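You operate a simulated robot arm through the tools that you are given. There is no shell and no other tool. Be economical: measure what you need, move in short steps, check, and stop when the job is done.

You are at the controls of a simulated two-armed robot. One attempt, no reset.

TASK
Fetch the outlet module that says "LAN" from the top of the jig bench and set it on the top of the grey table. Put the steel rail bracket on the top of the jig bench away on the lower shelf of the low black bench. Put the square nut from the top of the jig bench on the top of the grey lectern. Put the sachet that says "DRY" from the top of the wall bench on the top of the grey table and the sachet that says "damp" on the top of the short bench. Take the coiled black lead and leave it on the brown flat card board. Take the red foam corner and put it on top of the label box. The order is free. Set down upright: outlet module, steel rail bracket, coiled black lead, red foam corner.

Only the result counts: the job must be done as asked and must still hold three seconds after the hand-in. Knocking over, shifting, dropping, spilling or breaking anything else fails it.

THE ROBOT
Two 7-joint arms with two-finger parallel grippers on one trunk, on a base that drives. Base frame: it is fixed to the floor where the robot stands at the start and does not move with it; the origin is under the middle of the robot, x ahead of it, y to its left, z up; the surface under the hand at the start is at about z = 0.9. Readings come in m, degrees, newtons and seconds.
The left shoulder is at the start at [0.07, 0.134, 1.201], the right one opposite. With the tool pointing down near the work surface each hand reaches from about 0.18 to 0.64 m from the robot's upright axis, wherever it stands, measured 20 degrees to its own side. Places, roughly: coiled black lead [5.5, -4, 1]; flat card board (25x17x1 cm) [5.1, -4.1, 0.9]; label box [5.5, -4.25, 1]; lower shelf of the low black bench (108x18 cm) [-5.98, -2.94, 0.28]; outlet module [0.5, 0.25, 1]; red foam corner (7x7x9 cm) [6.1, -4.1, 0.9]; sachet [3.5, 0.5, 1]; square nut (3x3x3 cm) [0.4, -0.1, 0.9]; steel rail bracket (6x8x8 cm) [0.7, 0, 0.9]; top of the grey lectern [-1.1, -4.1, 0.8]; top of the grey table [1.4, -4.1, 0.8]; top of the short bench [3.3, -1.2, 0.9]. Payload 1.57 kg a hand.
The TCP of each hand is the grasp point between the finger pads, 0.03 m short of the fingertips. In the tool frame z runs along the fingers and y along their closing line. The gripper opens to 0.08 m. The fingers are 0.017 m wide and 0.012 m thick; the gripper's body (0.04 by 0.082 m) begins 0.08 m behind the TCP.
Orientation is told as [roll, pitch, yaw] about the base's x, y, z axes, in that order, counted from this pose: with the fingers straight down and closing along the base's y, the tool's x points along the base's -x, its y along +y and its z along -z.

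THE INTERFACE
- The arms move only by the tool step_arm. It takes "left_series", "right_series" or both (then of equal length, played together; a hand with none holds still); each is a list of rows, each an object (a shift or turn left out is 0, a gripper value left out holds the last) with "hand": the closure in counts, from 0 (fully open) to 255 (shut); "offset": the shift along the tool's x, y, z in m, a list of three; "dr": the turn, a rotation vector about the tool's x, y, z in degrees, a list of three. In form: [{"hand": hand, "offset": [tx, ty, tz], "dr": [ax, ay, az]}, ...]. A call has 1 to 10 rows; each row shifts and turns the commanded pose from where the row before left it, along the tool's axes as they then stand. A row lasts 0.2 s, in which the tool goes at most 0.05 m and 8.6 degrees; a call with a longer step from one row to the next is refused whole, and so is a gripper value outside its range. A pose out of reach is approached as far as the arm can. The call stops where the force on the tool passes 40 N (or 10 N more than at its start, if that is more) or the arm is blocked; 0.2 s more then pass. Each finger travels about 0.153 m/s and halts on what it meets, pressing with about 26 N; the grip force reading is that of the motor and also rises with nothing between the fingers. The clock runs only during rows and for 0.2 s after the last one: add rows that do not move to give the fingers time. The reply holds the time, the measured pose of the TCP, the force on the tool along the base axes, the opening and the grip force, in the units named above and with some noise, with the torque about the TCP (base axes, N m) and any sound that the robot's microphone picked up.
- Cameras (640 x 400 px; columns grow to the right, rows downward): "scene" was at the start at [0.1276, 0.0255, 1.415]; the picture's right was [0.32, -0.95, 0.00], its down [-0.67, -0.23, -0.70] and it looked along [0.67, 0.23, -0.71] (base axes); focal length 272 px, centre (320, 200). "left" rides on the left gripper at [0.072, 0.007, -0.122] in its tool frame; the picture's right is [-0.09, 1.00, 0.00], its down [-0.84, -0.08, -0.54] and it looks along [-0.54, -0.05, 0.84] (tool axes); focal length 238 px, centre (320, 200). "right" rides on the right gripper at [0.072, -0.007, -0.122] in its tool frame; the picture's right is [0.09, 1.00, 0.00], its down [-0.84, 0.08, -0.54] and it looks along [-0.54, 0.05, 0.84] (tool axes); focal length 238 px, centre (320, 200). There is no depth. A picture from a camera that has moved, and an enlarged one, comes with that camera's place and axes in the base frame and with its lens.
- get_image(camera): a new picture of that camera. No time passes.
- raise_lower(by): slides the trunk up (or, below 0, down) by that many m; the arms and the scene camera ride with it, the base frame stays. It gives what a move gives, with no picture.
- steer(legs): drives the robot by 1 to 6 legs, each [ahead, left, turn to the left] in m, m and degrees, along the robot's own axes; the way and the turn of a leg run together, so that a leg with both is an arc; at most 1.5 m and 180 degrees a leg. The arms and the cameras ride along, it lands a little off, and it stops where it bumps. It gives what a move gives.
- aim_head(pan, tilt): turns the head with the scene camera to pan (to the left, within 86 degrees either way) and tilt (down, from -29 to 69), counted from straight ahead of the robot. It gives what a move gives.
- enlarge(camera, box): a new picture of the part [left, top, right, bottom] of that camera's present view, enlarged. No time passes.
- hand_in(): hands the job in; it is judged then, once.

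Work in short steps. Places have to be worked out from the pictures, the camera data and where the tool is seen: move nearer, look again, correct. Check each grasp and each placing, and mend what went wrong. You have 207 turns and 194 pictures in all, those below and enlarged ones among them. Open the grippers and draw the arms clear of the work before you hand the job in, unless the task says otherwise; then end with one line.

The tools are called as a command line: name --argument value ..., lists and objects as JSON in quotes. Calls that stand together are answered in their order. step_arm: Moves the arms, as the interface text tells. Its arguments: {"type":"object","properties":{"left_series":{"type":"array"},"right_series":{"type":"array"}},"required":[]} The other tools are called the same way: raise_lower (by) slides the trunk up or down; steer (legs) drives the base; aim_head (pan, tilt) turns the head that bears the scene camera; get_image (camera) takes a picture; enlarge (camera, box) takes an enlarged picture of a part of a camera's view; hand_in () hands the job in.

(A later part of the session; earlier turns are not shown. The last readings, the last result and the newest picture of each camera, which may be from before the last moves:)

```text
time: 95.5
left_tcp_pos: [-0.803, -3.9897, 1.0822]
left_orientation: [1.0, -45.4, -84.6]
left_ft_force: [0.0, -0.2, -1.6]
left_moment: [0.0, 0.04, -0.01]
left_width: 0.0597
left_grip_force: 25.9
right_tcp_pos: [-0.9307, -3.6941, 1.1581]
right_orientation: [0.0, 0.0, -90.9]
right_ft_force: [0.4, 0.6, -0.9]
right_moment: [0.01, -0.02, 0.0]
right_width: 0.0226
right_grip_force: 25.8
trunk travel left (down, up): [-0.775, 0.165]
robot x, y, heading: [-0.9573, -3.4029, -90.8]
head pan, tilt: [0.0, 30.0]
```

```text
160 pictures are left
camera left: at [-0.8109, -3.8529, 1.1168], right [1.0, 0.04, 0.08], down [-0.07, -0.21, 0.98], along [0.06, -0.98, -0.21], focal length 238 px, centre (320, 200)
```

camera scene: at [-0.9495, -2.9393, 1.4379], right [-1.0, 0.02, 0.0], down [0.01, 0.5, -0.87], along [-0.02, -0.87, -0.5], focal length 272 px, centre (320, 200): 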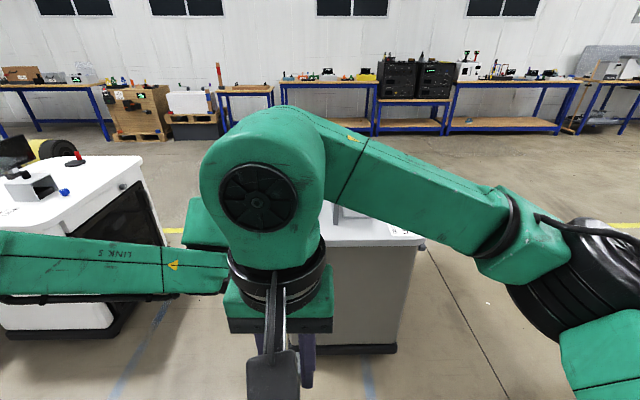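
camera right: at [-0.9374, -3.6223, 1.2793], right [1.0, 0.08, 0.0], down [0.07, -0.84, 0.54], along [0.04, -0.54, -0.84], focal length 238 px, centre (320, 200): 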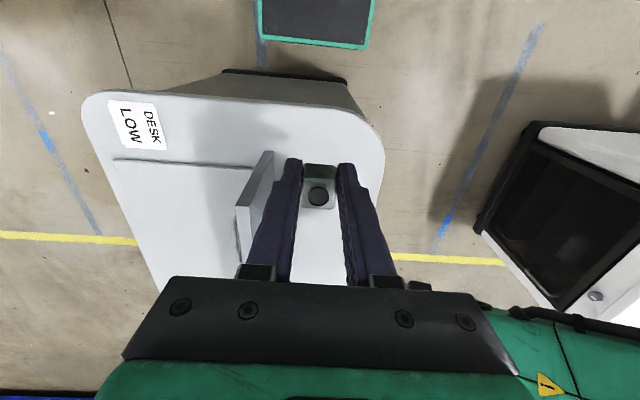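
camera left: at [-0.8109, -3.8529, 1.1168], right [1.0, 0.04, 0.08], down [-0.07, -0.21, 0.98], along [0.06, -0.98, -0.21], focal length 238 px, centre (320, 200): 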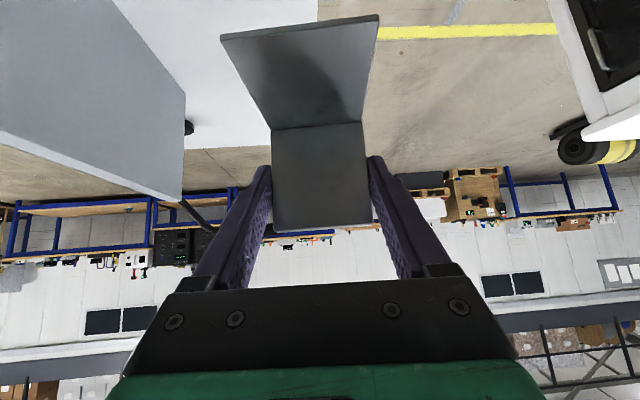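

There's a raised part on the lectern top; I need a clearer view, so pan the head.

aim_head --pan -20 --tilt 40

get_image --camera "scene"

enlarge --camera "right" --box '[60, 60, 400, 300]'

```text
time: 96.4
left_tcp_pos: [-0.8036, -3.9907, 1.0808]
left_orientation: [1.0, -45.4, -84.4]
left_ft_force: [-0.4, -0.1, -1.2]
left_moment: [-0.02, 0.07, -0.01]
left_width: 0.0599
left_grip_force: 26.0
right_tcp_pos: [-0.9307, -3.6938, 1.1569]
right_orientation: [-0.1, 0.0, -90.8]
right_ft_force: [-0.1, -0.3, -0.2]
right_moment: [0.03, 0.01, -0.02]
right_width: 0.0226
right_grip_force: 25.7
trunk travel left (down, up): [-0.775, 0.165]
robot x, y, heading: [-0.9582, -3.3981, -90.8]
head pan, tilt: [-20.0, 40.0]
```

```text
159 pictures are left
camera scene: at [-0.9879, -3.5314, 1.4227], right [-0.93, 0.36, 0.0], down [0.23, 0.6, -0.77], along [-0.27, -0.72, -0.64], focal length 272 px, centre (320, 200)
```

scene: 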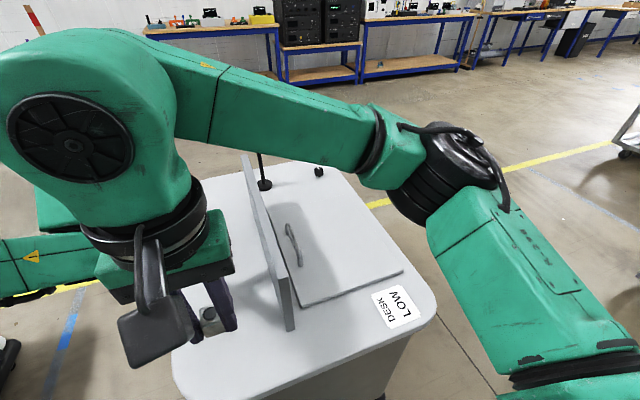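

```text
1.67 times, centred on (230, 180) of right
camera zoom: at [-0.9373, -3.6236, 1.2791], right [1.0, 0.08, 0.0], down [0.07, -0.84, 0.54], along [0.04, -0.54, -0.84], focal length 397 px, centre (470, 233)
```

zoom: 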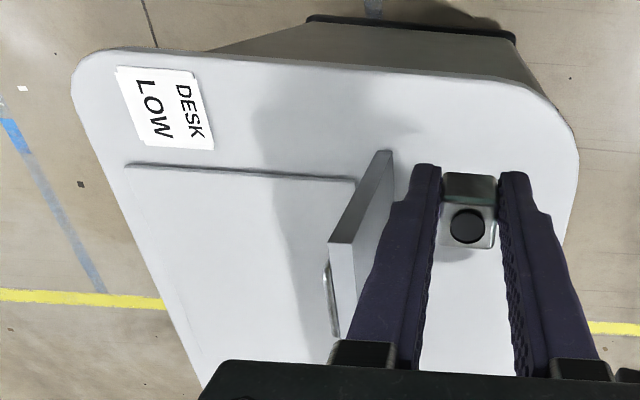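

The lectern top has a hinged flap standing at x≈-1.0; the clear strip is x∈(-0.98,-0.79). I'll place the nut at about (-0.885, -3.82). Move over and go down to a bit above.

step_arm --right_series '[{"offset": [-0.032, 0.011, 0]}, {"offset": [-0.032, 0.011, 0]}, {"offset": [-0.032, 0.012, 0]}, {"offset": [-0.03, 0.011, 0]}, {"offset": [0, 0, 0.05]}, {"offset": [0, 0, 0.05]}, {"offset": [0, 0, 0.05]}, {"offset": [0, 0, 0.05]}, {"offset": [0, 0, 0.04]}, {}]'

get_image --camera "right"

```text
time: 97.5
left_tcp_pos: [-0.7959, -3.992, 1.0733]
left_orientation: [1.2, -44.5, -83.6]
left_ft_force: [-0.6, 0.3, -1.7]
left_moment: [0.03, 0.01, -0.02]
left_width: 0.0594
left_grip_force: 26.7
right_tcp_pos: [-0.8885, -3.8193, 1.1508]
right_orientation: [0.2, 0.1, -90.6]
right_ft_force: [-0.1, 0.2, 0.3]
right_moment: [0.0, 0.0, 0.0]
right_width: 0.0226
right_grip_force: 26.2
trunk travel left (down, up): [-0.775, 0.165]
robot x, y, heading: [-0.958, -3.4006, -90.7]
head pan, tilt: [-20.0, 40.0]
stopped in row 5 (right hand): the force on the tool passed its limit at 56 N (the readings are from after the stop); the commanded pose is now the measured one
```

```text
157 pictures are left
camera right: at [-0.8953, -3.7491, 1.2727], right [1.0, 0.08, 0.0], down [0.07, -0.84, 0.54], along [0.05, -0.54, -0.84], focal length 238 px, centre (320, 200)
```

right: 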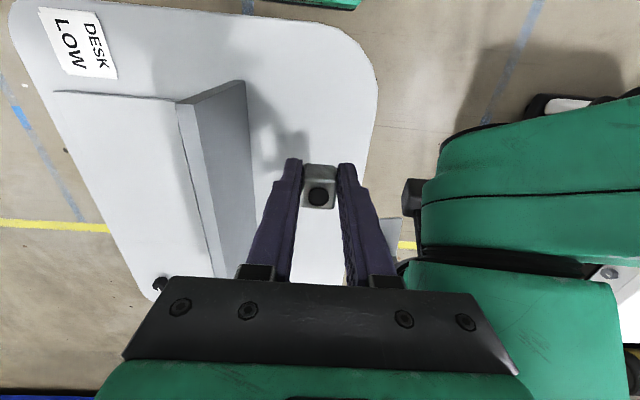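

The right hand touched the left arm, which still holds the bracket. Raise the right hand slightly and swing the left arm out to its left.

step_arm --right_series '[{"offset": [0, -0.01, -0.03]}, {}, {}, {}, {}, {}]' --left_series '[{}, {"offset": [0, 0.04, 0]}, {"offset": [0, 0.04, 0]}, {"offset": [0, 0.04, 0]}, {"offset": [0, 0.04, 0]}, {}]'

get_image --camera "left"

aim_head --pan 20 --tilt 40

get_image --camera "scene"

```text
time: 98.9
left_tcp_pos: [-0.6387, -3.9711, 1.0764]
left_orientation: [1.4, -44.5, -83.8]
left_ft_force: [-0.6, 0.1, -1.1]
left_moment: [-0.03, 0.0, 0.02]
left_width: 0.0596
left_grip_force: 25.8
right_tcp_pos: [-0.8999, -3.8178, 1.1805]
right_orientation: [0.4, 0.0, -90.6]
right_ft_force: [0.5, 0.1, 0.0]
right_moment: [0.02, -0.01, 0.0]
right_width: 0.0224
right_grip_force: 26.3
trunk travel left (down, up): [-0.775, 0.165]
robot x, y, heading: [-0.9598, -3.3991, -90.9]
head pan, tilt: [-20.0, 40.0]
```

```text
156 pictures are left
camera left: at [-0.6483, -3.834, 1.1143], right [1.0, 0.06, 0.08], down [-0.07, -0.22, 0.97], along [0.07, -0.97, -0.22], focal length 238 px, centre (320, 200)
```

left: 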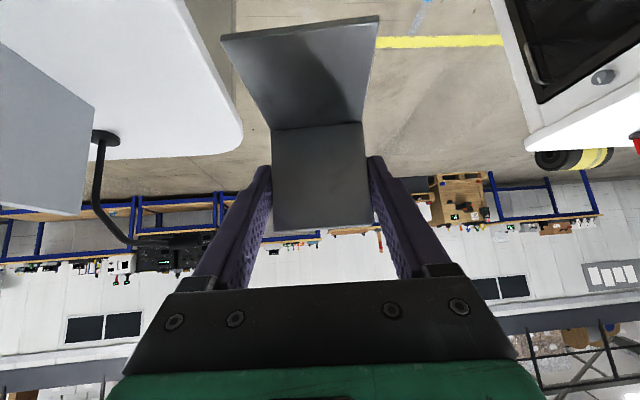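

```text
time: 99.9
left_tcp_pos: [-0.6374, -3.971, 1.0781]
left_orientation: [1.2, -44.6, -83.7]
left_ft_force: [-1.3, 0.5, -1.0]
left_moment: [0.0, -0.01, 0.0]
left_width: 0.0597
left_grip_force: 26.1
right_tcp_pos: [-0.9001, -3.8181, 1.1805]
right_orientation: [0.3, 0.0, -90.7]
right_ft_force: [-0.1, -0.1, 0.1]
right_moment: [0.02, -0.01, -0.02]
right_width: 0.0226
right_grip_force: 26.2
trunk travel left (down, up): [-0.775, 0.165]
robot x, y, heading: [-0.9601, -3.4053, -91.0]
head pan, tilt: [20.0, 40.0]
```

```text
155 pictures are left
camera scene: at [-0.9297, -3.5318, 1.4227], right [-0.94, -0.33, 0.0], down [-0.21, 0.61, -0.77], along [0.25, -0.72, -0.64], focal length 272 px, centre (320, 200)
```

scene: 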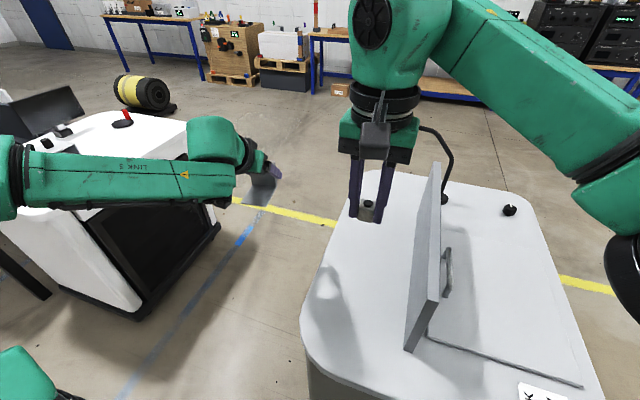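

Clear now. Lower the nut to just above the lectern surface.

step_arm --right_series '[{"offset": [0, 0.005, 0.05]}, {"offset": [0, 0, 0.05]}, {"offset": [0, 0, 0.05]}, {"offset": [0, 0, 0.05]}, {"offset": [0, 0, 0.05]}, {"offset": [0, 0, 0.045]}, {}]'

get_image --camera "right"

get_image --camera "scene"

```text
refused: row 1 steps farther than a row can; nothing moved
```

```text
154 pictures are left
camera right: at [-0.9059, -3.7476, 1.3027], right [1.0, 0.08, 0.0], down [0.06, -0.84, 0.54], along [0.05, -0.54, -0.84], focal length 238 px, centre (320, 200)
```

right: 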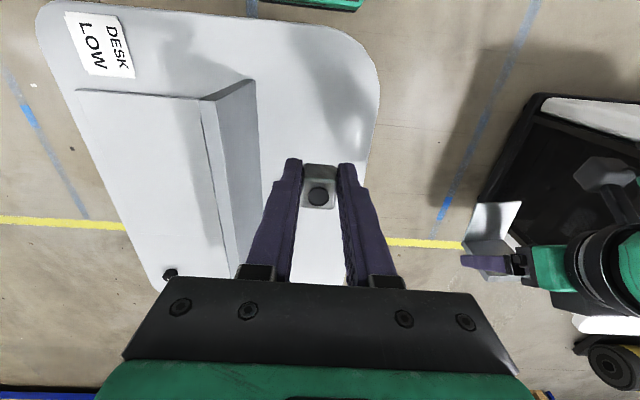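

```text
153 pictures are left
camera scene: at [-0.9297, -3.5318, 1.4227], right [-0.94, -0.33, 0.0], down [-0.21, 0.61, -0.77], along [0.25, -0.72, -0.64], focal length 272 px, centre (320, 200)
```

scene: 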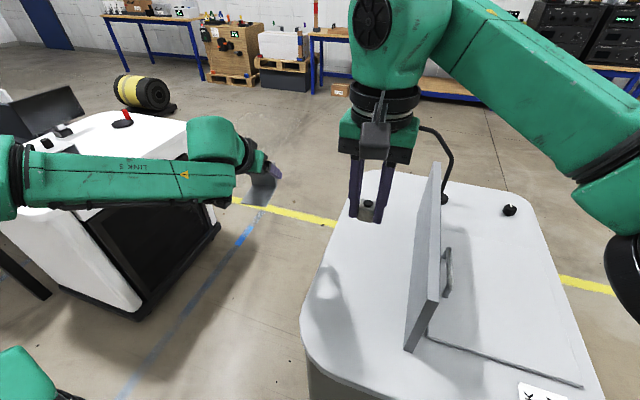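

The step was slightly too long; repeat with a proper size.

step_arm --right_series '[{"offset": [0, 0.005, 0.045]}, {"offset": [0, 0, 0.049]}, {"offset": [0, 0, 0.049]}, {"offset": [0, 0, 0.049]}, {"offset": [0, 0, 0.049]}, {"offset": [0, 0, 0.045]}, {}]'

get_image --camera "right"

```text
time: 101.5
left_tcp_pos: [-0.6376, -3.9698, 1.0774]
left_orientation: [1.2, -44.6, -83.9]
left_ft_force: [0.2, 0.2, -1.5]
left_moment: [0.0, 0.01, 0.01]
left_width: 0.0601
left_grip_force: 25.8
right_tcp_pos: [-0.8934, -3.8179, 0.8942]
right_orientation: [0.2, 0.0, -90.7]
right_ft_force: [-0.3, -0.6, -1.0]
right_moment: [0.03, -0.01, 0.0]
right_width: 0.0227
right_grip_force: 26.2
trunk travel left (down, up): [-0.775, 0.165]
robot x, y, heading: [-0.9589, -3.4016, -91.0]
head pan, tilt: [20.0, 40.0]
```

```text
152 pictures are left
camera right: at [-0.8999, -3.7483, 1.0157], right [1.0, 0.08, 0.0], down [0.06, -0.84, 0.54], along [0.05, -0.54, -0.84], focal length 238 px, centre (320, 200)
```

right: 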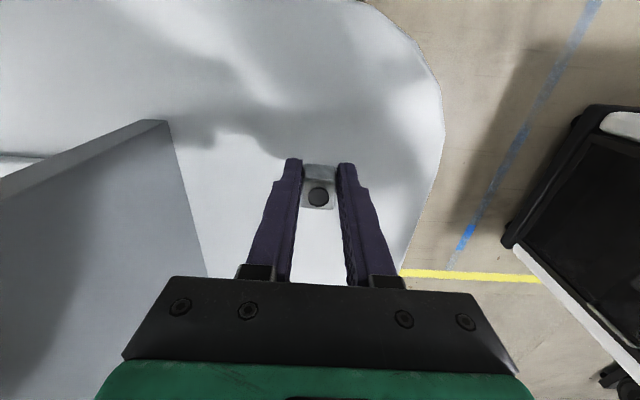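

Now go down in fine steps until contact shows.

step_arm --right_series '[{"offset": [0, 0, 0.012]}, {"offset": [0, 0, 0.012]}, {"offset": [0, 0, 0.012]}, {"offset": [0, 0, 0.008]}, {"offset": [0, 0, 0.005]}, {}]'

enlarge --camera "scene" --box '[300, 100, 480, 300]'

```text
time: 103.1
left_tcp_pos: [-0.6396, -3.9681, 1.0773]
left_orientation: [1.3, -44.7, -83.9]
left_ft_force: [0.3, -0.4, -1.8]
left_moment: [-0.04, 0.01, -0.03]
left_width: 0.0598
left_grip_force: 26.4
right_tcp_pos: [-0.8931, -3.818, 0.8499]
right_orientation: [0.4, -0.2, -90.9]
right_ft_force: [-6.0, 6.2, 16.2]
right_moment: [0.26, 0.39, -0.13]
right_width: 0.0229
right_grip_force: 25.7
trunk travel left (down, up): [-0.775, 0.165]
robot x, y, heading: [-0.9577, -3.396, -90.8]
head pan, tilt: [20.0, 40.0]
stopped in row 6 (right hand): the force on the tool passed its limit at 41 N (the readings are from after the stop); the commanded pose is now the measured one
```

```text
2.00 times, centred on (390, 200) of scene
camera zoom: at [-0.9317, -3.5281, 1.4228], right [-0.94, -0.33, 0.0], down [-0.21, 0.61, -0.77], along [0.25, -0.73, -0.64], focal length 544 px, centre (180, 200)
```

zoom: 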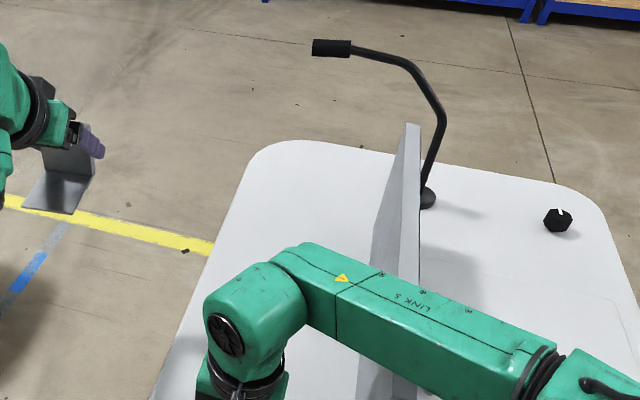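

A contact at TCP z=0.85 (nut bottom ≈0.81). Check with the right camera whether the nut is really on the surface.

get_image --camera "right"

```text
150 pictures are left
camera right: at [-0.9004, -3.7465, 0.9714], right [1.0, 0.08, 0.01], down [0.06, -0.84, 0.55], along [0.05, -0.54, -0.84], focal length 238 px, centre (320, 200)
```

right: 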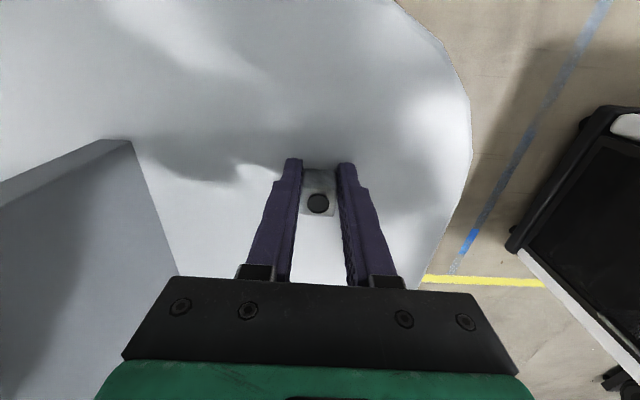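

The nut has been pushed slightly in the grip, so it is touching the surface. Relax 1 mm, open and retreat upward.

step_arm --right_series '[{"offset": [0, 0, -0.001]}, {"hand": 120}, {"hand": 120}, {"hand": 100}]'

get_image --camera "right"

```text
time: 104.1
left_tcp_pos: [-0.635, -3.9686, 1.0795]
left_orientation: [1.1, -44.7, -83.6]
left_ft_force: [0.3, 0.5, -2.2]
left_moment: [-0.01, -0.01, 0.0]
left_width: 0.0597
left_grip_force: 25.8
right_tcp_pos: [-0.8902, -3.8182, 0.8502]
right_orientation: [0.4, -0.3, -90.7]
right_ft_force: [8.3, 2.4, 10.6]
right_moment: [0.16, 0.05, -0.12]
right_width: 0.0409
right_grip_force: 0.2
trunk travel left (down, up): [-0.775, 0.165]
robot x, y, heading: [-0.9571, -3.4018, -90.7]
head pan, tilt: [20.0, 40.0]
```

```text
149 pictures are left
camera right: at [-0.897, -3.7476, 0.9713], right [1.0, 0.08, 0.01], down [0.06, -0.84, 0.55], along [0.05, -0.54, -0.84], focal length 238 px, centre (320, 200)
```

right: 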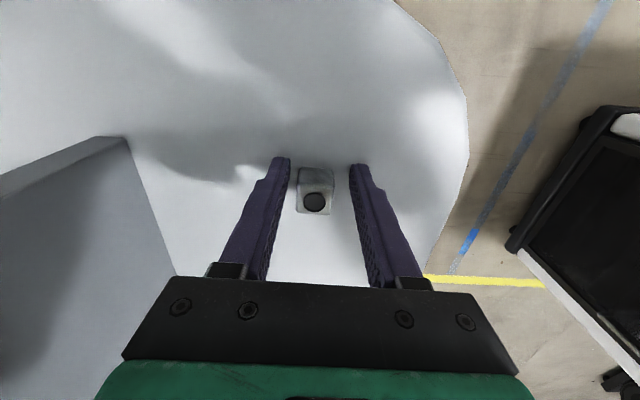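

The fingertips themselves rest on the surface (~0.82), the nut stands free. Raise the hand and check.

step_arm --right_series '[{"offset": [0, 0, -0.02]}, {"offset": [0, 0, -0.045], "hand": 60}, {"offset": [0, 0, -0.049]}, {"offset": [0, 0, -0.049]}, {"offset": [0, 0, -0.049]}, {"offset": [0, 0, -0.049]}, {}]'

get_image --camera "right"

get_image --camera "left"

```text
time: 105.7
left_tcp_pos: [-0.6388, -3.9706, 1.0776]
left_orientation: [1.3, -44.6, -83.8]
left_ft_force: [-0.1, -0.1, -1.3]
left_moment: [-0.01, -0.02, 0.01]
left_width: 0.0597
left_grip_force: 26.5
right_tcp_pos: [-0.8958, -3.8199, 1.1089]
right_orientation: [0.3, -0.1, -90.8]
right_ft_force: [-0.1, 0.8, 0.6]
right_moment: [0.02, 0.02, -0.01]
right_width: 0.0612
right_grip_force: 0.1
trunk travel left (down, up): [-0.775, 0.165]
robot x, y, heading: [-0.9539, -3.3988, -90.7]
head pan, tilt: [20.0, 40.0]
```

```text
148 pictures are left
camera right: at [-0.9014, -3.7492, 1.231], right [1.0, 0.08, 0.01], down [0.06, -0.84, 0.54], along [0.05, -0.54, -0.84], focal length 238 px, centre (320, 200)
```

right: 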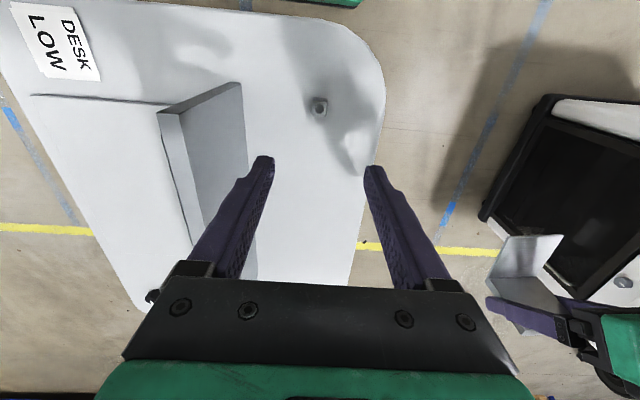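

```text
147 pictures are left
camera left: at [-0.6483, -3.8342, 1.1142], right [1.0, 0.06, 0.08], down [-0.07, -0.22, 0.97], along [0.07, -0.97, -0.22], focal length 238 px, centre (320, 200)
```

left: 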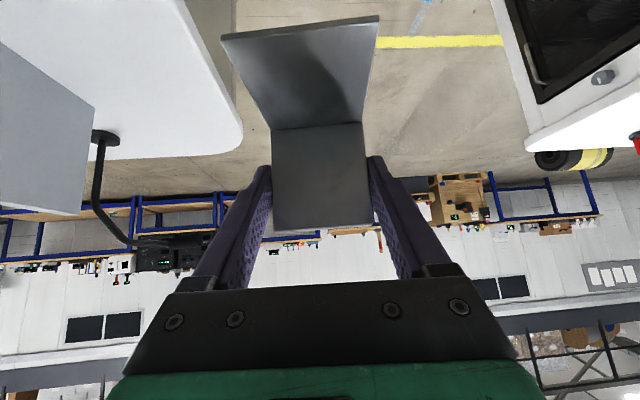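

Nut is standing on the lectern top. Now back off and drive toward the low black bench by the north lane.

steer --legs '[[-1.5, 0, 0], [-0.6, 0, 0], [0, 0, -89.2], [1.5, 0, 0], [1.3, 0, 0]]'

aim_head --pan 25 --tilt 20

get_image --camera "scene"

```text
time: 133.1
left_tcp_pos: [-4.275, -1.6091, 1.0777]
left_orientation: [1.2, -44.7, -172.9]
left_ft_force: [0.3, 0.4, -2.1]
left_moment: [0.0, -0.03, 0.0]
left_width: 0.0595
left_grip_force: 26.2
right_tcp_pos: [-4.1301, -1.3514, 1.109]
right_orientation: [0.3, -0.1, -179.9]
right_ft_force: [0.2, -0.8, -0.1]
right_moment: [-0.01, 0.01, -0.02]
right_width: 0.0614
right_grip_force: 0.0
trunk travel left (down, up): [-0.775, 0.165]
robot x, y, heading: [-3.7123, -1.2818, -180.3]
head pan, tilt: [20.0, 40.0]
```

```text
time: 133.9
left_tcp_pos: [-4.2747, -1.6098, 1.078]
left_orientation: [1.4, -44.5, -172.9]
left_ft_force: [-0.2, 0.6, -1.1]
left_moment: [-0.03, 0.01, 0.02]
left_width: 0.0595
left_grip_force: 26.8
right_tcp_pos: [-4.1297, -1.3517, 1.1095]
right_orientation: [0.3, 0.0, -179.8]
right_ft_force: [-0.6, 1.0, -0.1]
right_moment: [0.02, 0.0, 0.02]
right_width: 0.0609
right_grip_force: 0.1
trunk travel left (down, up): [-0.775, 0.165]
robot x, y, heading: [-3.7121, -1.2796, -179.9]
head pan, tilt: [25.0, 20.0]
```

```text
146 pictures are left
camera scene: at [-3.8453, -1.3213, 1.454], right [-0.42, 0.91, 0.0], down [0.31, 0.15, -0.94], along [-0.85, -0.4, -0.34], focal length 272 px, centre (320, 200)
```

scene: 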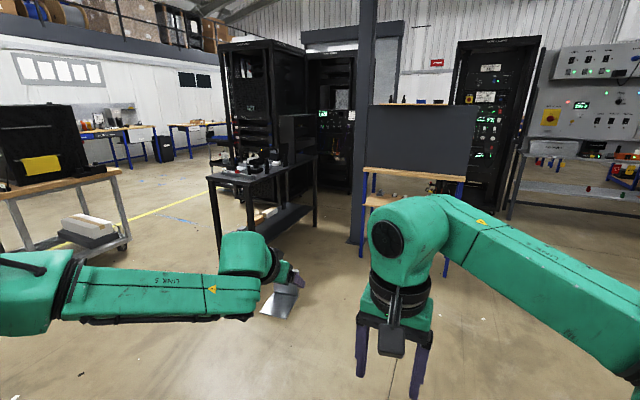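

Enlarge the black bench region to map its legs and shelf.

enlarge --camera "scene" --box '[190, 130, 350, 250]'

```text
3.33 times, centred on (270, 190) of scene
camera zoom: at [-3.8453, -1.3213, 1.454], right [-0.42, 0.91, 0.0], down [0.31, 0.15, -0.94], along [-0.85, -0.4, -0.34], focal length 907 px, centre (487, 233)
```

zoom: 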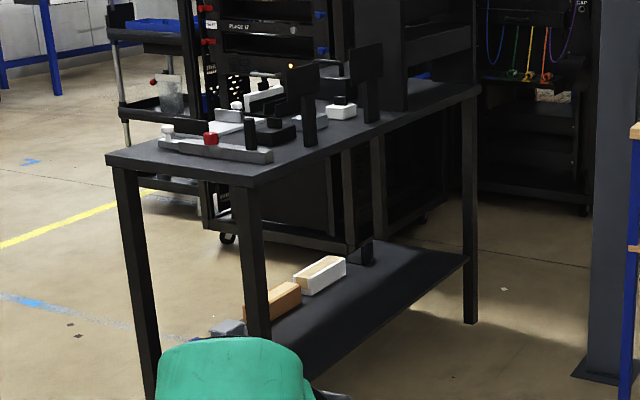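

The bench's front long side is at y≈-2.71 (x from -6.7 to -5.48); a pillar stands near (-6.4,-2.1). Drive to about (-5.35,-1.28) and turn to face it.

steer --legs '[[1.5, 0, 0], [0.1, 0, 0], [0, 0, 90]]'

aim_head --pan -25 --tilt 30

get_image --camera "scene"

```text
time: 146.0
left_tcp_pos: [-4.9845, -1.8452, 1.0779]
left_orientation: [1.4, -44.6, -83.1]
left_ft_force: [0.7, -0.1, -1.3]
left_moment: [0.03, 0.03, -0.05]
left_width: 0.0596
left_grip_force: 25.9
right_tcp_pos: [-5.2421, -1.6978, 1.109]
right_orientation: [0.4, -0.1, -89.9]
right_ft_force: [0.4, 0.4, 0.3]
right_moment: [0.01, 0.02, -0.01]
right_width: 0.0611
right_grip_force: 0.1
trunk travel left (down, up): [-0.775, 0.165]
robot x, y, heading: [-5.3124, -1.2787, -90.1]
head pan, tilt: [25.0, 20.0]
```

```text
time: 147.1
left_tcp_pos: [-4.9836, -1.8459, 1.078]
left_orientation: [1.2, -44.6, -82.9]
left_ft_force: [-0.1, 0.3, -1.5]
left_moment: [-0.02, 0.0, 0.01]
left_width: 0.0597
left_grip_force: 25.6
right_tcp_pos: [-5.2421, -1.6988, 1.1101]
right_orientation: [0.4, -0.1, -89.9]
right_ft_force: [0.9, 0.7, -0.1]
right_moment: [0.0, 0.01, 0.06]
right_width: 0.0615
right_grip_force: 0.1
trunk travel left (down, up): [-0.775, 0.165]
robot x, y, heading: [-5.3097, -1.2807, -90.1]
head pan, tilt: [-25.0, 30.0]
```

```text
144 pictures are left
camera scene: at [-5.3485, -1.4131, 1.438], right [-0.91, 0.42, 0.0], down [0.21, 0.45, -0.87], along [-0.37, -0.79, -0.5], focal length 272 px, centre (320, 200)
```

scene: 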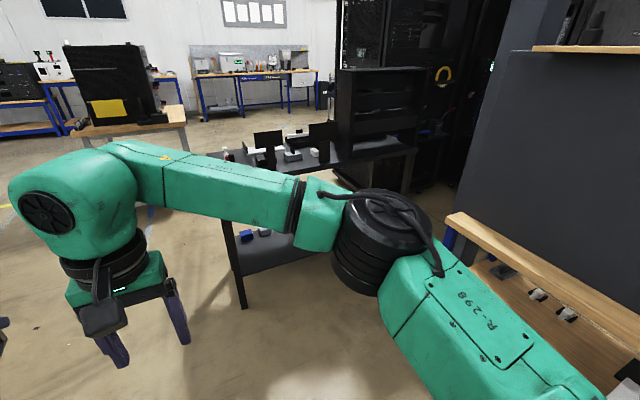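

Lower the trunk so the head camera can see under the bench top (floor around here is clear).

raise_lower --by -0.68

aim_head --pan -12 --tilt 15

get_image --camera "scene"

```text
refused: -0.68 is not a number from -0.4 to 0.4
```

```text
time: 147.9
left_tcp_pos: [-4.984, -1.8443, 1.0779]
left_orientation: [1.2, -44.6, -82.8]
left_ft_force: [-0.1, -0.1, -0.9]
left_moment: [0.0, 0.0, 0.0]
left_width: 0.0596
left_grip_force: 25.8
right_tcp_pos: [-5.2421, -1.6984, 1.1088]
right_orientation: [0.4, -0.1, -89.9]
right_ft_force: [0.4, 0.1, -0.1]
right_moment: [0.03, 0.04, -0.01]
right_width: 0.0613
right_grip_force: 0.1
trunk travel left (down, up): [-0.775, 0.165]
robot x, y, heading: [-5.3087, -1.2795, -90.4]
head pan, tilt: [-12.0, 15.0]
```

```text
143 pictures are left
camera scene: at [-5.3298, -1.4224, 1.4622], right [-0.98, 0.21, 0.0], down [0.05, 0.25, -0.97], along [-0.2, -0.94, -0.26], focal length 272 px, centre (320, 200)
```

scene: 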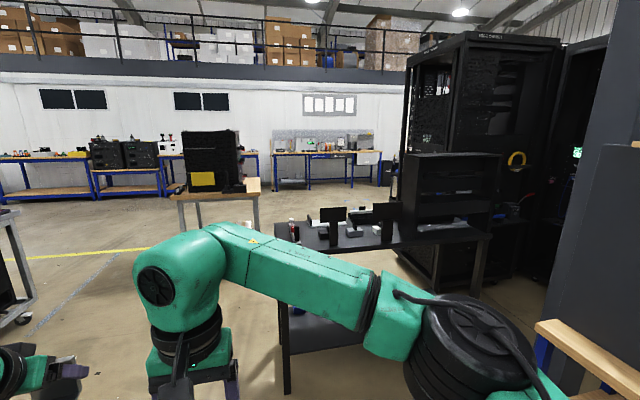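

Two lowering moves are needed.

raise_lower --by -0.4

raise_lower --by -0.2

get_image --camera "scene"

```text
time: 151.7
left_tcp_pos: [-4.9825, -1.8445, 0.6777]
left_orientation: [1.2, -44.6, -82.8]
left_ft_force: [0.3, 0.4, -0.9]
left_moment: [0.01, 0.03, 0.01]
left_width: 0.0594
left_grip_force: 26.2
right_tcp_pos: [-5.2416, -1.698, 0.709]
right_orientation: [0.4, -0.2, -89.9]
right_ft_force: [-0.1, -0.3, 0.9]
right_moment: [0.0, -0.01, -0.03]
right_width: 0.0611
right_grip_force: 0.1
trunk travel left (down, up): [-0.375, 0.565]
robot x, y, heading: [-5.3145, -1.2851, -89.9]
head pan, tilt: [-12.0, 15.0]
```

```text
time: 153.9
left_tcp_pos: [-4.9824, -1.8441, 0.4774]
left_orientation: [1.3, -44.6, -82.9]
left_ft_force: [0.4, -0.5, -2.2]
left_moment: [-0.02, 0.02, 0.04]
left_width: 0.0594
left_grip_force: 26.1
right_tcp_pos: [-5.2407, -1.6968, 0.5097]
right_orientation: [0.5, -0.1, -89.9]
right_ft_force: [-0.2, -0.4, -0.3]
right_moment: [0.04, 0.0, -0.01]
right_width: 0.0612
right_grip_force: 0.1
trunk travel left (down, up): [-0.175, 0.765]
robot x, y, heading: [-5.3159, -1.2803, -89.9]
head pan, tilt: [-12.0, 15.0]
```

```text
142 pictures are left
camera scene: at [-5.33, -1.4221, 0.8623], right [-0.98, 0.21, 0.0], down [0.05, 0.25, -0.97], along [-0.2, -0.94, -0.26], focal length 272 px, centre (320, 200)
```

scene: 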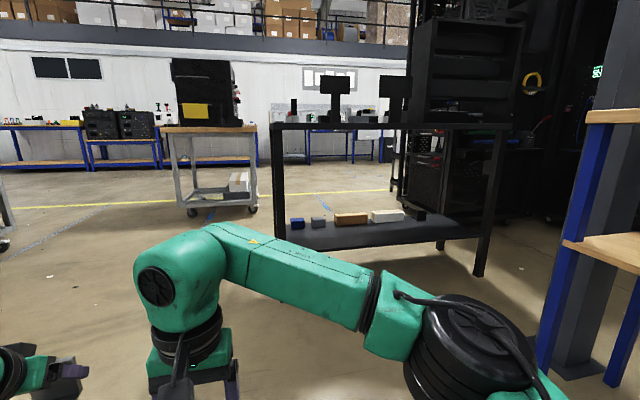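

enlarge --camera "scene" --box '[260, 110, 520, 272]'

```text
2.46 times, centred on (390, 191) of scene
camera zoom: at [-5.33, -1.4221, 0.8623], right [-0.98, 0.21, 0.0], down [0.05, 0.25, -0.97], along [-0.2, -0.94, -0.26], focal length 670 px, centre (148, 222)
```

zoom: 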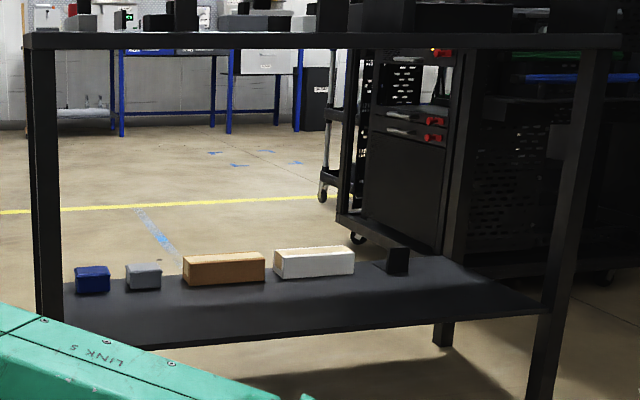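

The front approach is squeezed by the pillar and leg; entering from the bench's east end (x≈-5.4) looks better. Check the space there by looking left.

aim_head --pan 30 --tilt 20

get_image --camera "scene"

```text
time: 155.0
left_tcp_pos: [-4.9846, -1.8454, 0.4774]
left_orientation: [1.1, -44.6, -82.9]
left_ft_force: [0.4, -0.1, -1.0]
left_moment: [-0.02, 0.02, 0.0]
left_width: 0.0593
left_grip_force: 26.2
right_tcp_pos: [-5.2426, -1.699, 0.5089]
right_orientation: [0.4, -0.1, -90.0]
right_ft_force: [0.4, 0.5, -0.3]
right_moment: [-0.05, 0.03, -0.02]
right_width: 0.0613
right_grip_force: 0.0
trunk travel left (down, up): [-0.175, 0.765]
robot x, y, heading: [-5.3089, -1.2791, -90.2]
head pan, tilt: [30.0, 20.0]
```

```text
140 pictures are left
camera scene: at [-5.264, -1.4115, 0.8541], right [-0.87, -0.5, 0.0], down [-0.17, 0.3, -0.94], along [0.47, -0.81, -0.34], focal length 272 px, centre (320, 200)
```

scene: 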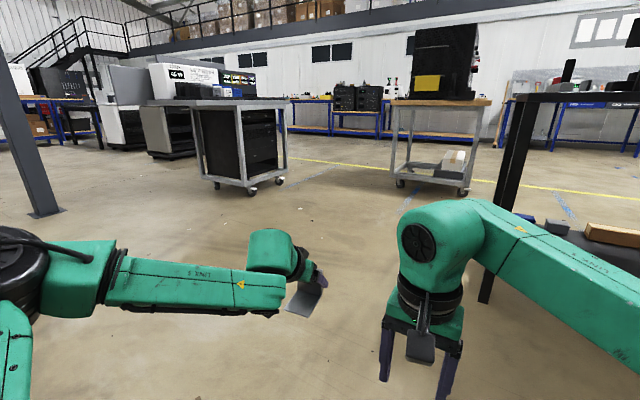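

Plenty of space east of the bench. Drive to x≈-4.5, turn to face -x and slide to y≈-2.78.

steer --legs '[[0, 0.8, 0], [0, 0, -90], [0, 1.5, 0]]'

raise_lower --by -0.06

aim_head --pan 0 --tilt 20

get_image --camera "scene"

get_image --camera "left"

```text
time: 170.2
left_tcp_pos: [-5.0694, -3.1134, 0.4781]
left_orientation: [1.1, -44.7, -172.6]
left_ft_force: [0.0, 0.1, -1.8]
left_moment: [0.0, -0.02, 0.02]
left_width: 0.0594
left_grip_force: 25.9
right_tcp_pos: [-4.9245, -2.8539, 0.5088]
right_orientation: [0.3, -0.2, -179.7]
right_ft_force: [-0.2, -0.3, 0.3]
right_moment: [-0.02, -0.02, -0.03]
right_width: 0.0612
right_grip_force: 0.1
trunk travel left (down, up): [-0.175, 0.765]
robot x, y, heading: [-4.5067, -2.7841, -179.5]
head pan, tilt: [30.0, 20.0]
```

```text
time: 171.2
left_tcp_pos: [-5.0686, -3.1133, 0.4182]
left_orientation: [1.2, -44.6, -172.6]
left_ft_force: [0.1, -0.6, -0.9]
left_moment: [0.04, 0.02, 0.02]
left_width: 0.0595
left_grip_force: 25.8
right_tcp_pos: [-4.9241, -2.8543, 0.4507]
right_orientation: [0.5, -0.1, -179.6]
right_ft_force: [-1.1, -0.3, -0.1]
right_moment: [0.0, 0.02, -0.02]
right_width: 0.0613
right_grip_force: 0.0
trunk travel left (down, up): [-0.115, 0.825]
robot x, y, heading: [-4.504, -2.7834, -179.7]
head pan, tilt: [30.0, 20.0]
```

```text
time: 172.1
left_tcp_pos: [-5.0683, -3.1128, 0.4179]
left_orientation: [1.1, -44.5, -172.7]
left_ft_force: [-0.1, 1.0, -1.7]
left_moment: [-0.01, 0.01, -0.01]
left_width: 0.0591
left_grip_force: 26.5
right_tcp_pos: [-4.9234, -2.8538, 0.449]
right_orientation: [0.4, -0.1, -179.6]
right_ft_force: [0.9, -0.2, 0.3]
right_moment: [0.0, 0.0, 0.0]
right_width: 0.0615
right_grip_force: 0.0
trunk travel left (down, up): [-0.115, 0.825]
robot x, y, heading: [-4.5102, -2.782, -179.7]
head pan, tilt: [0.0, 20.0]
```

```text
139 pictures are left
camera scene: at [-4.6491, -2.7837, 0.7941], right [-0.01, 1.0, 0.0], down [0.34, 0.0, -0.94], along [-0.94, -0.01, -0.34], focal length 272 px, centre (320, 200)
```

scene: 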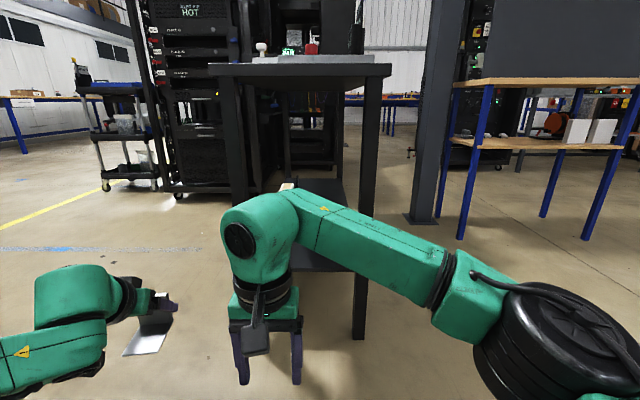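

```text
138 pictures are left
camera left: at [-4.9322, -3.0993, 0.4542], right [0.08, -0.99, 0.08], down [-0.23, 0.06, 0.97], along [-0.97, -0.09, -0.22], focal length 238 px, centre (320, 200)
```

left: 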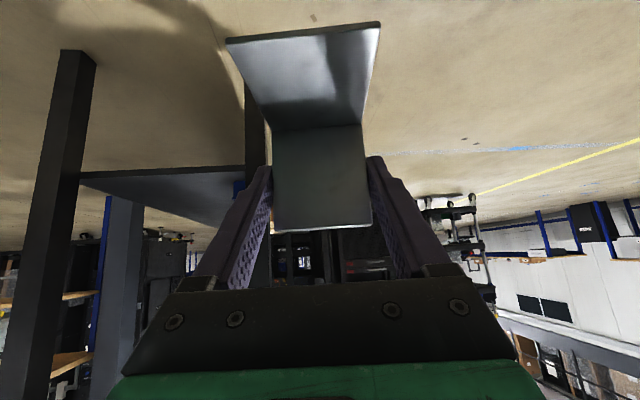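

The gap between end legs is y∈(-2.65,-3.02), shelf z≈0.28, and the free strip is y∈(-2.64,-2.88). I'll shift the right hand out of the way and bring the left hand to y≈-2.88 relative to a robot shift of 0.11 m afterward.

step_arm --right_series '[{"offset": [0.017, -0.042, 0]}, {"offset": [0.017, -0.042, 0]}, {"offset": [0.017, -0.042, 0]}, {"offset": [0.017, -0.042, 0]}, {"offset": [0.017, -0.042, 0]}, {"offset": [0, 0, 0]}, {}]' --left_series '[{}, {"offset": [0, -0.045, 0]}, {"offset": [0, -0.045, 0]}, {"offset": [0, -0.045, 0]}, {"offset": [0, -0.045, 0]}, {"offset": [0, -0.045, 0]}, {}]'

get_image --camera "scene"

```text
time: 173.7
left_tcp_pos: [-5.1024, -2.8901, 0.4147]
left_orientation: [1.4, -44.6, -172.6]
left_ft_force: [-0.1, 0.6, -1.7]
left_moment: [0.01, -0.01, -0.03]
left_width: 0.0591
left_grip_force: 26.4
right_tcp_pos: [-4.8407, -2.6432, 0.447]
right_orientation: [0.5, -0.1, -179.6]
right_ft_force: [0.1, 0.2, 0.0]
right_moment: [0.02, -0.02, 0.0]
right_width: 0.0612
right_grip_force: 0.0
trunk travel left (down, up): [-0.115, 0.825]
robot x, y, heading: [-4.5074, -2.7824, -179.7]
head pan, tilt: [0.0, 20.0]
```

```text
137 pictures are left
camera scene: at [-4.6492, -2.7835, 0.7941], right [-0.01, 1.0, 0.0], down [0.34, 0.0, -0.94], along [-0.94, 0.0, -0.34], focal length 272 px, centre (320, 200)
```

scene: 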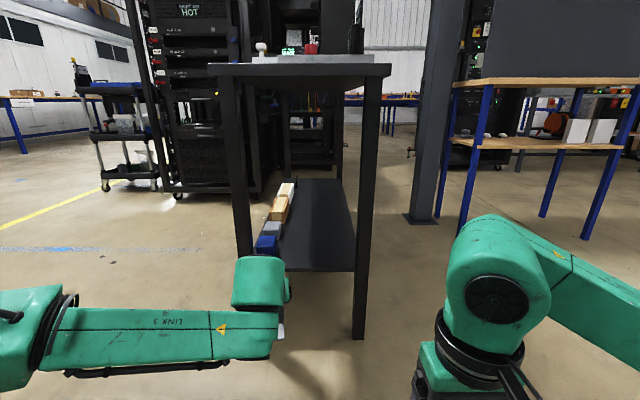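

The left forearm runs sideways from elbow to wrist, so straight insertion would hit the far end leg. I'll try yawing the tool right relative to the robot by 45° (with the robot turned left accordingly), which should align the forearm with the entry direction. Test the arm shape here in the open.

step_arm --left_series '[{"dr": [5.3, 0, 5.3]}, {"dr": [5.3, 0, 5.3]}, {"dr": [5.3, 0, 5.3]}, {"dr": [5.3, 0, 5.3]}, {"dr": [5.3, 0, 5.3]}, {"dr": [5.3, 0, 5.3]}, {}]'

get_image --camera "scene"

```text
time: 175.3
left_tcp_pos: [-5.1021, -2.8902, 0.4144]
left_orientation: [0.5, -44.1, 143.0]
left_ft_force: [-0.3, 0.6, -0.6]
left_moment: [-0.03, 0.01, 0.03]
left_width: 0.0595
left_grip_force: 26.5
right_tcp_pos: [-4.84, -2.6425, 0.4473]
right_orientation: [0.4, -0.2, -179.6]
right_ft_force: [-0.9, 0.4, -0.2]
right_moment: [-0.01, 0.02, -0.03]
right_width: 0.0609
right_grip_force: 0.0
trunk travel left (down, up): [-0.115, 0.825]
robot x, y, heading: [-4.5061, -2.7829, -179.8]
head pan, tilt: [0.0, 20.0]
```

```text
136 pictures are left
camera scene: at [-4.6491, -2.7835, 0.7941], right [-0.01, 1.0, 0.0], down [0.34, 0.0, -0.94], along [-0.94, 0.0, -0.34], focal length 272 px, centre (320, 200)
```

scene: 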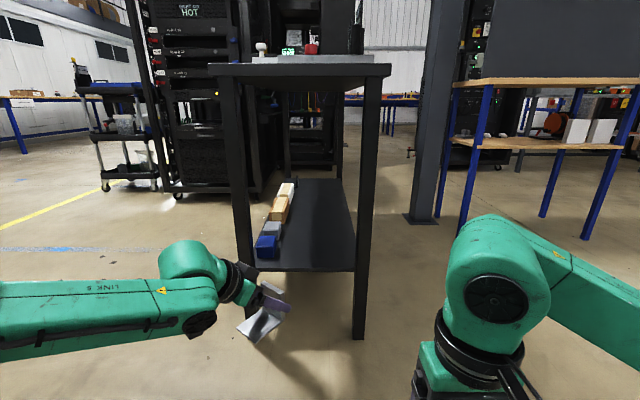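

That works: hand now reaches past the forearm. Turn the robot left 40° and shift so the tool faces -x in front of the shelf end at y≈-2.80, still outside.

steer --legs '[[0, 0, 40], [-0.047, -0.545, 0]]'

aim_head --pan -20 --tilt 30

get_image --camera "scene"

get_image --camera "left"

```text
time: 180.3
left_tcp_pos: [-5.213, -2.7984, 0.4148]
left_orientation: [0.5, -44.1, -177.0]
left_ft_force: [0.5, 0.1, -1.2]
left_moment: [0.0, -0.02, 0.01]
left_width: 0.0594
left_grip_force: 26.4
right_tcp_pos: [-5.1727, -2.4405, 0.4478]
right_orientation: [0.4, 0.0, -139.4]
right_ft_force: [0.1, -0.1, 0.6]
right_moment: [0.01, -0.01, -0.01]
right_width: 0.0612
right_grip_force: 0.1
trunk travel left (down, up): [-0.115, 0.825]
robot x, y, heading: [-4.8334, -2.3303, -139.5]
head pan, tilt: [0.0, 20.0]
```

```text
time: 181.2
left_tcp_pos: [-5.2137, -2.7972, 0.4147]
left_orientation: [0.6, -44.1, -176.9]
left_ft_force: [-0.2, 0.1, -2.2]
left_moment: [0.02, 0.02, 0.0]
left_width: 0.0596
left_grip_force: 26.2
right_tcp_pos: [-5.1731, -2.4402, 0.448]
right_orientation: [0.4, -0.1, -139.4]
right_ft_force: [-0.1, 0.7, -0.2]
right_moment: [0.02, 0.0, -0.05]
right_width: 0.0611
right_grip_force: 0.1
trunk travel left (down, up): [-0.115, 0.825]
robot x, y, heading: [-4.8267, -2.3323, -139.5]
head pan, tilt: [-20.0, 30.0]
```

```text
135 pictures are left
camera scene: at [-4.9506, -2.3956, 0.7781], right [-0.35, 0.94, 0.0], down [0.47, 0.18, -0.87], along [-0.81, -0.3, -0.5], focal length 272 px, centre (320, 200)
```

scene: 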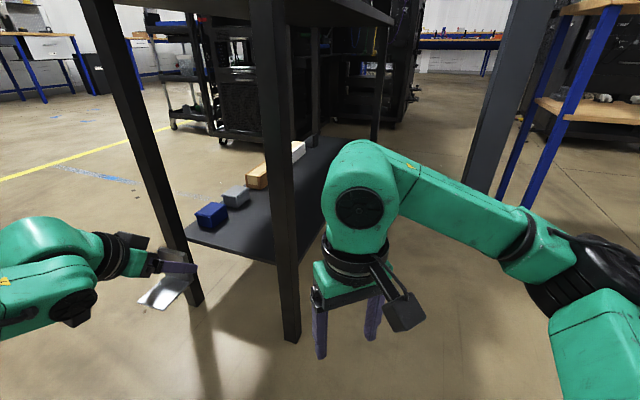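

```text
134 pictures are left
camera left: at [-5.0759, -2.7956, 0.4523], right [-0.01, -1.0, 0.07], down [-0.23, 0.07, 0.97], along [-0.97, -0.01, -0.23], focal length 238 px, centre (320, 200)
```

left: 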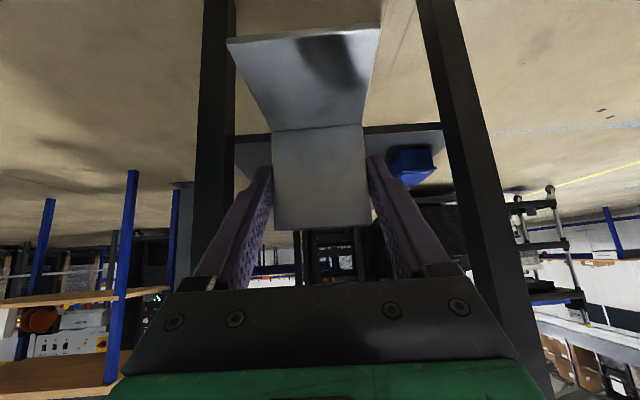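

Nicely lined up between the end legs. Slide in 0.34 m along -x.

steer --legs '[[0.13, -0.111, 0], [0.129, -0.11, 0]]'

get_image --camera "scene"

get_image --camera "left"

```text
time: 183.7
left_tcp_pos: [-5.5533, -2.7978, 0.4138]
left_orientation: [0.4, -44.1, -176.9]
left_ft_force: [-0.2, -0.5, 0.2]
left_moment: [0.03, 0.01, 0.02]
left_width: 0.0595
left_grip_force: 26.0
right_tcp_pos: [-5.5133, -2.4392, 0.4476]
right_orientation: [0.4, 0.0, -139.5]
right_ft_force: [0.6, -0.6, -0.2]
right_moment: [-0.01, 0.0, 0.01]
right_width: 0.0612
right_grip_force: 0.1
trunk travel left (down, up): [-0.115, 0.825]
robot x, y, heading: [-5.1666, -2.3326, -139.5]
head pan, tilt: [-20.0, 30.0]
```

```text
133 pictures are left
camera scene: at [-5.2903, -2.395, 0.778], right [-0.35, 0.94, 0.0], down [0.47, 0.18, -0.87], along [-0.81, -0.3, -0.5], focal length 272 px, centre (320, 200)
```

scene: 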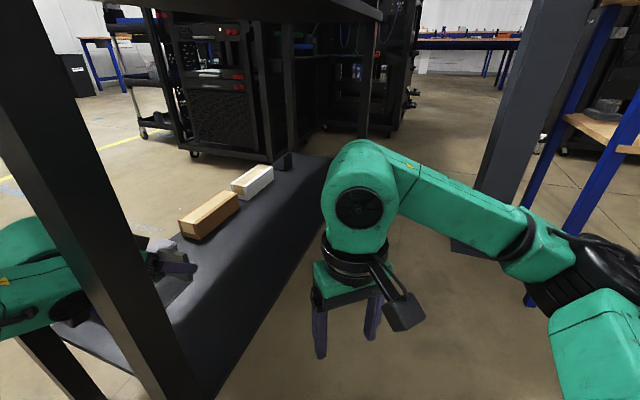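

```text
132 pictures are left
camera left: at [-5.4156, -2.795, 0.4523], right [-0.01, -1.0, 0.07], down [-0.23, 0.07, 0.97], along [-0.97, -0.01, -0.23], focal length 238 px, centre (320, 200)
```

left: 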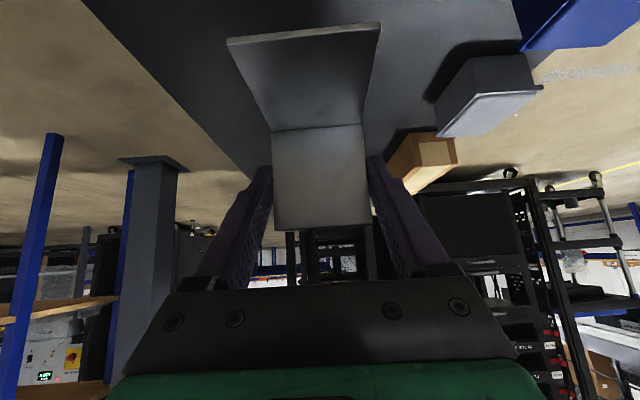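

Inside with good clearance. Correct the tilt by ~1° and lower: first 5.5 cm, then small steps.

step_arm --left_series '[{"dr": [0, -1.1, 0]}, {"offset": [0.014, 0, 0.014]}, {"offset": [0.014, 0, 0.014]}, {"offset": [0.0105, 0, 0.0105]}, {}]'

get_image --camera "left"

```text
time: 184.9
left_tcp_pos: [-5.5536, -2.7982, 0.3584]
left_orientation: [0.6, -45.2, -176.9]
left_ft_force: [-0.1, 0.6, -2.0]
left_moment: [0.0, -0.03, 0.03]
left_width: 0.0592
left_grip_force: 26.1
right_tcp_pos: [-5.5109, -2.4402, 0.4483]
right_orientation: [0.3, -0.2, -139.4]
right_ft_force: [1.0, 0.0, -0.1]
right_moment: [0.01, -0.04, 0.04]
right_width: 0.0614
right_grip_force: 0.0
trunk travel left (down, up): [-0.115, 0.825]
robot x, y, heading: [-5.1703, -2.3308, -139.6]
head pan, tilt: [-20.0, 30.0]
```

```text
131 pictures are left
camera left: at [-5.4155, -2.7954, 0.395], right [0.0, -1.0, 0.07], down [-0.21, 0.07, 0.98], along [-0.98, -0.01, -0.21], focal length 238 px, centre (320, 200)
```

left: 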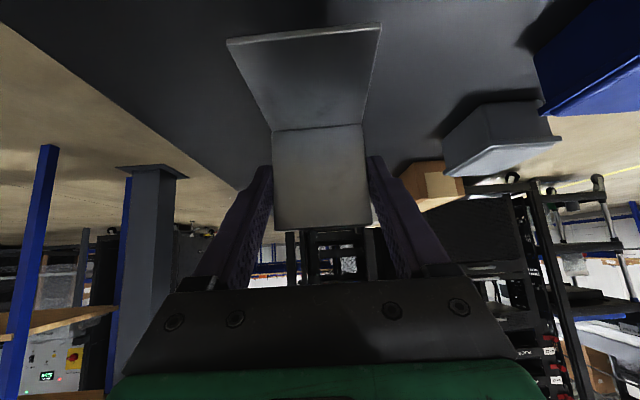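

Continue down in small steps until contact.

step_arm --left_series '[{"offset": [0.007, 0, 0.007]}, {"offset": [0.0042, 0, 0.0042]}, {"offset": [0.0028, 0, 0.0028]}, {"offset": [0.0028, 0, 0.0028]}, {"offset": [0.0028, 0, 0.0028]}, {}]'

get_image --camera "left"

```text
time: 186.3
left_tcp_pos: [-5.5529, -2.7962, 0.3318]
left_orientation: [0.4, -45.2, -176.9]
left_ft_force: [-0.2, 1.1, -1.0]
left_moment: [0.01, -0.02, -0.04]
left_width: 0.0594
left_grip_force: 26.2
right_tcp_pos: [-5.5121, -2.4391, 0.4478]
right_orientation: [0.4, -0.2, -139.5]
right_ft_force: [0.2, -0.6, -0.5]
right_moment: [-0.02, -0.02, 0.0]
right_width: 0.0612
right_grip_force: 0.0
trunk travel left (down, up): [-0.115, 0.825]
robot x, y, heading: [-5.1686, -2.3307, -139.4]
head pan, tilt: [-20.0, 30.0]
```

```text
130 pictures are left
camera left: at [-5.4153, -2.7952, 0.3671], right [0.0, -1.0, 0.07], down [-0.21, 0.07, 0.98], along [-0.98, -0.01, -0.21], focal length 238 px, centre (320, 200)
```

left: 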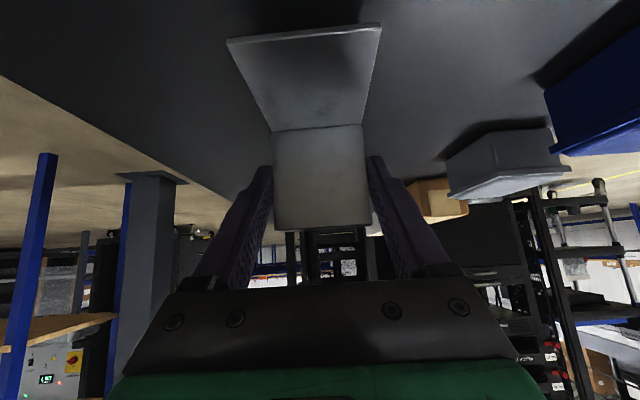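

step_arm --left_series '[{"offset": [0.0028, 0, 0.0028]}, {"offset": [0.002, 0, 0.002]}, {"offset": [0.002, 0, 0.002]}, {"offset": [0.002, 0, 0.002]}, {"offset": [0.002, 0, 0.002]}, {"offset": [0.002, 0, 0.002]}, {}]'

```text
time: 187.9
left_tcp_pos: [-5.5537, -2.7978, 0.319]
left_orientation: [0.9, -45.6, -177.1]
left_ft_force: [-0.9, -3.1, 17.9]
left_moment: [0.29, 0.13, 0.0]
left_width: 0.0594
left_grip_force: 25.2
right_tcp_pos: [-5.5118, -2.4379, 0.45]
right_orientation: [0.5, -0.3, -139.4]
right_ft_force: [-0.3, 0.4, 0.5]
right_moment: [0.04, -0.02, 0.0]
right_width: 0.0611
right_grip_force: 0.0
trunk travel left (down, up): [-0.115, 0.825]
robot x, y, heading: [-5.1688, -2.3311, -139.6]
head pan, tilt: [-20.0, 30.0]
```

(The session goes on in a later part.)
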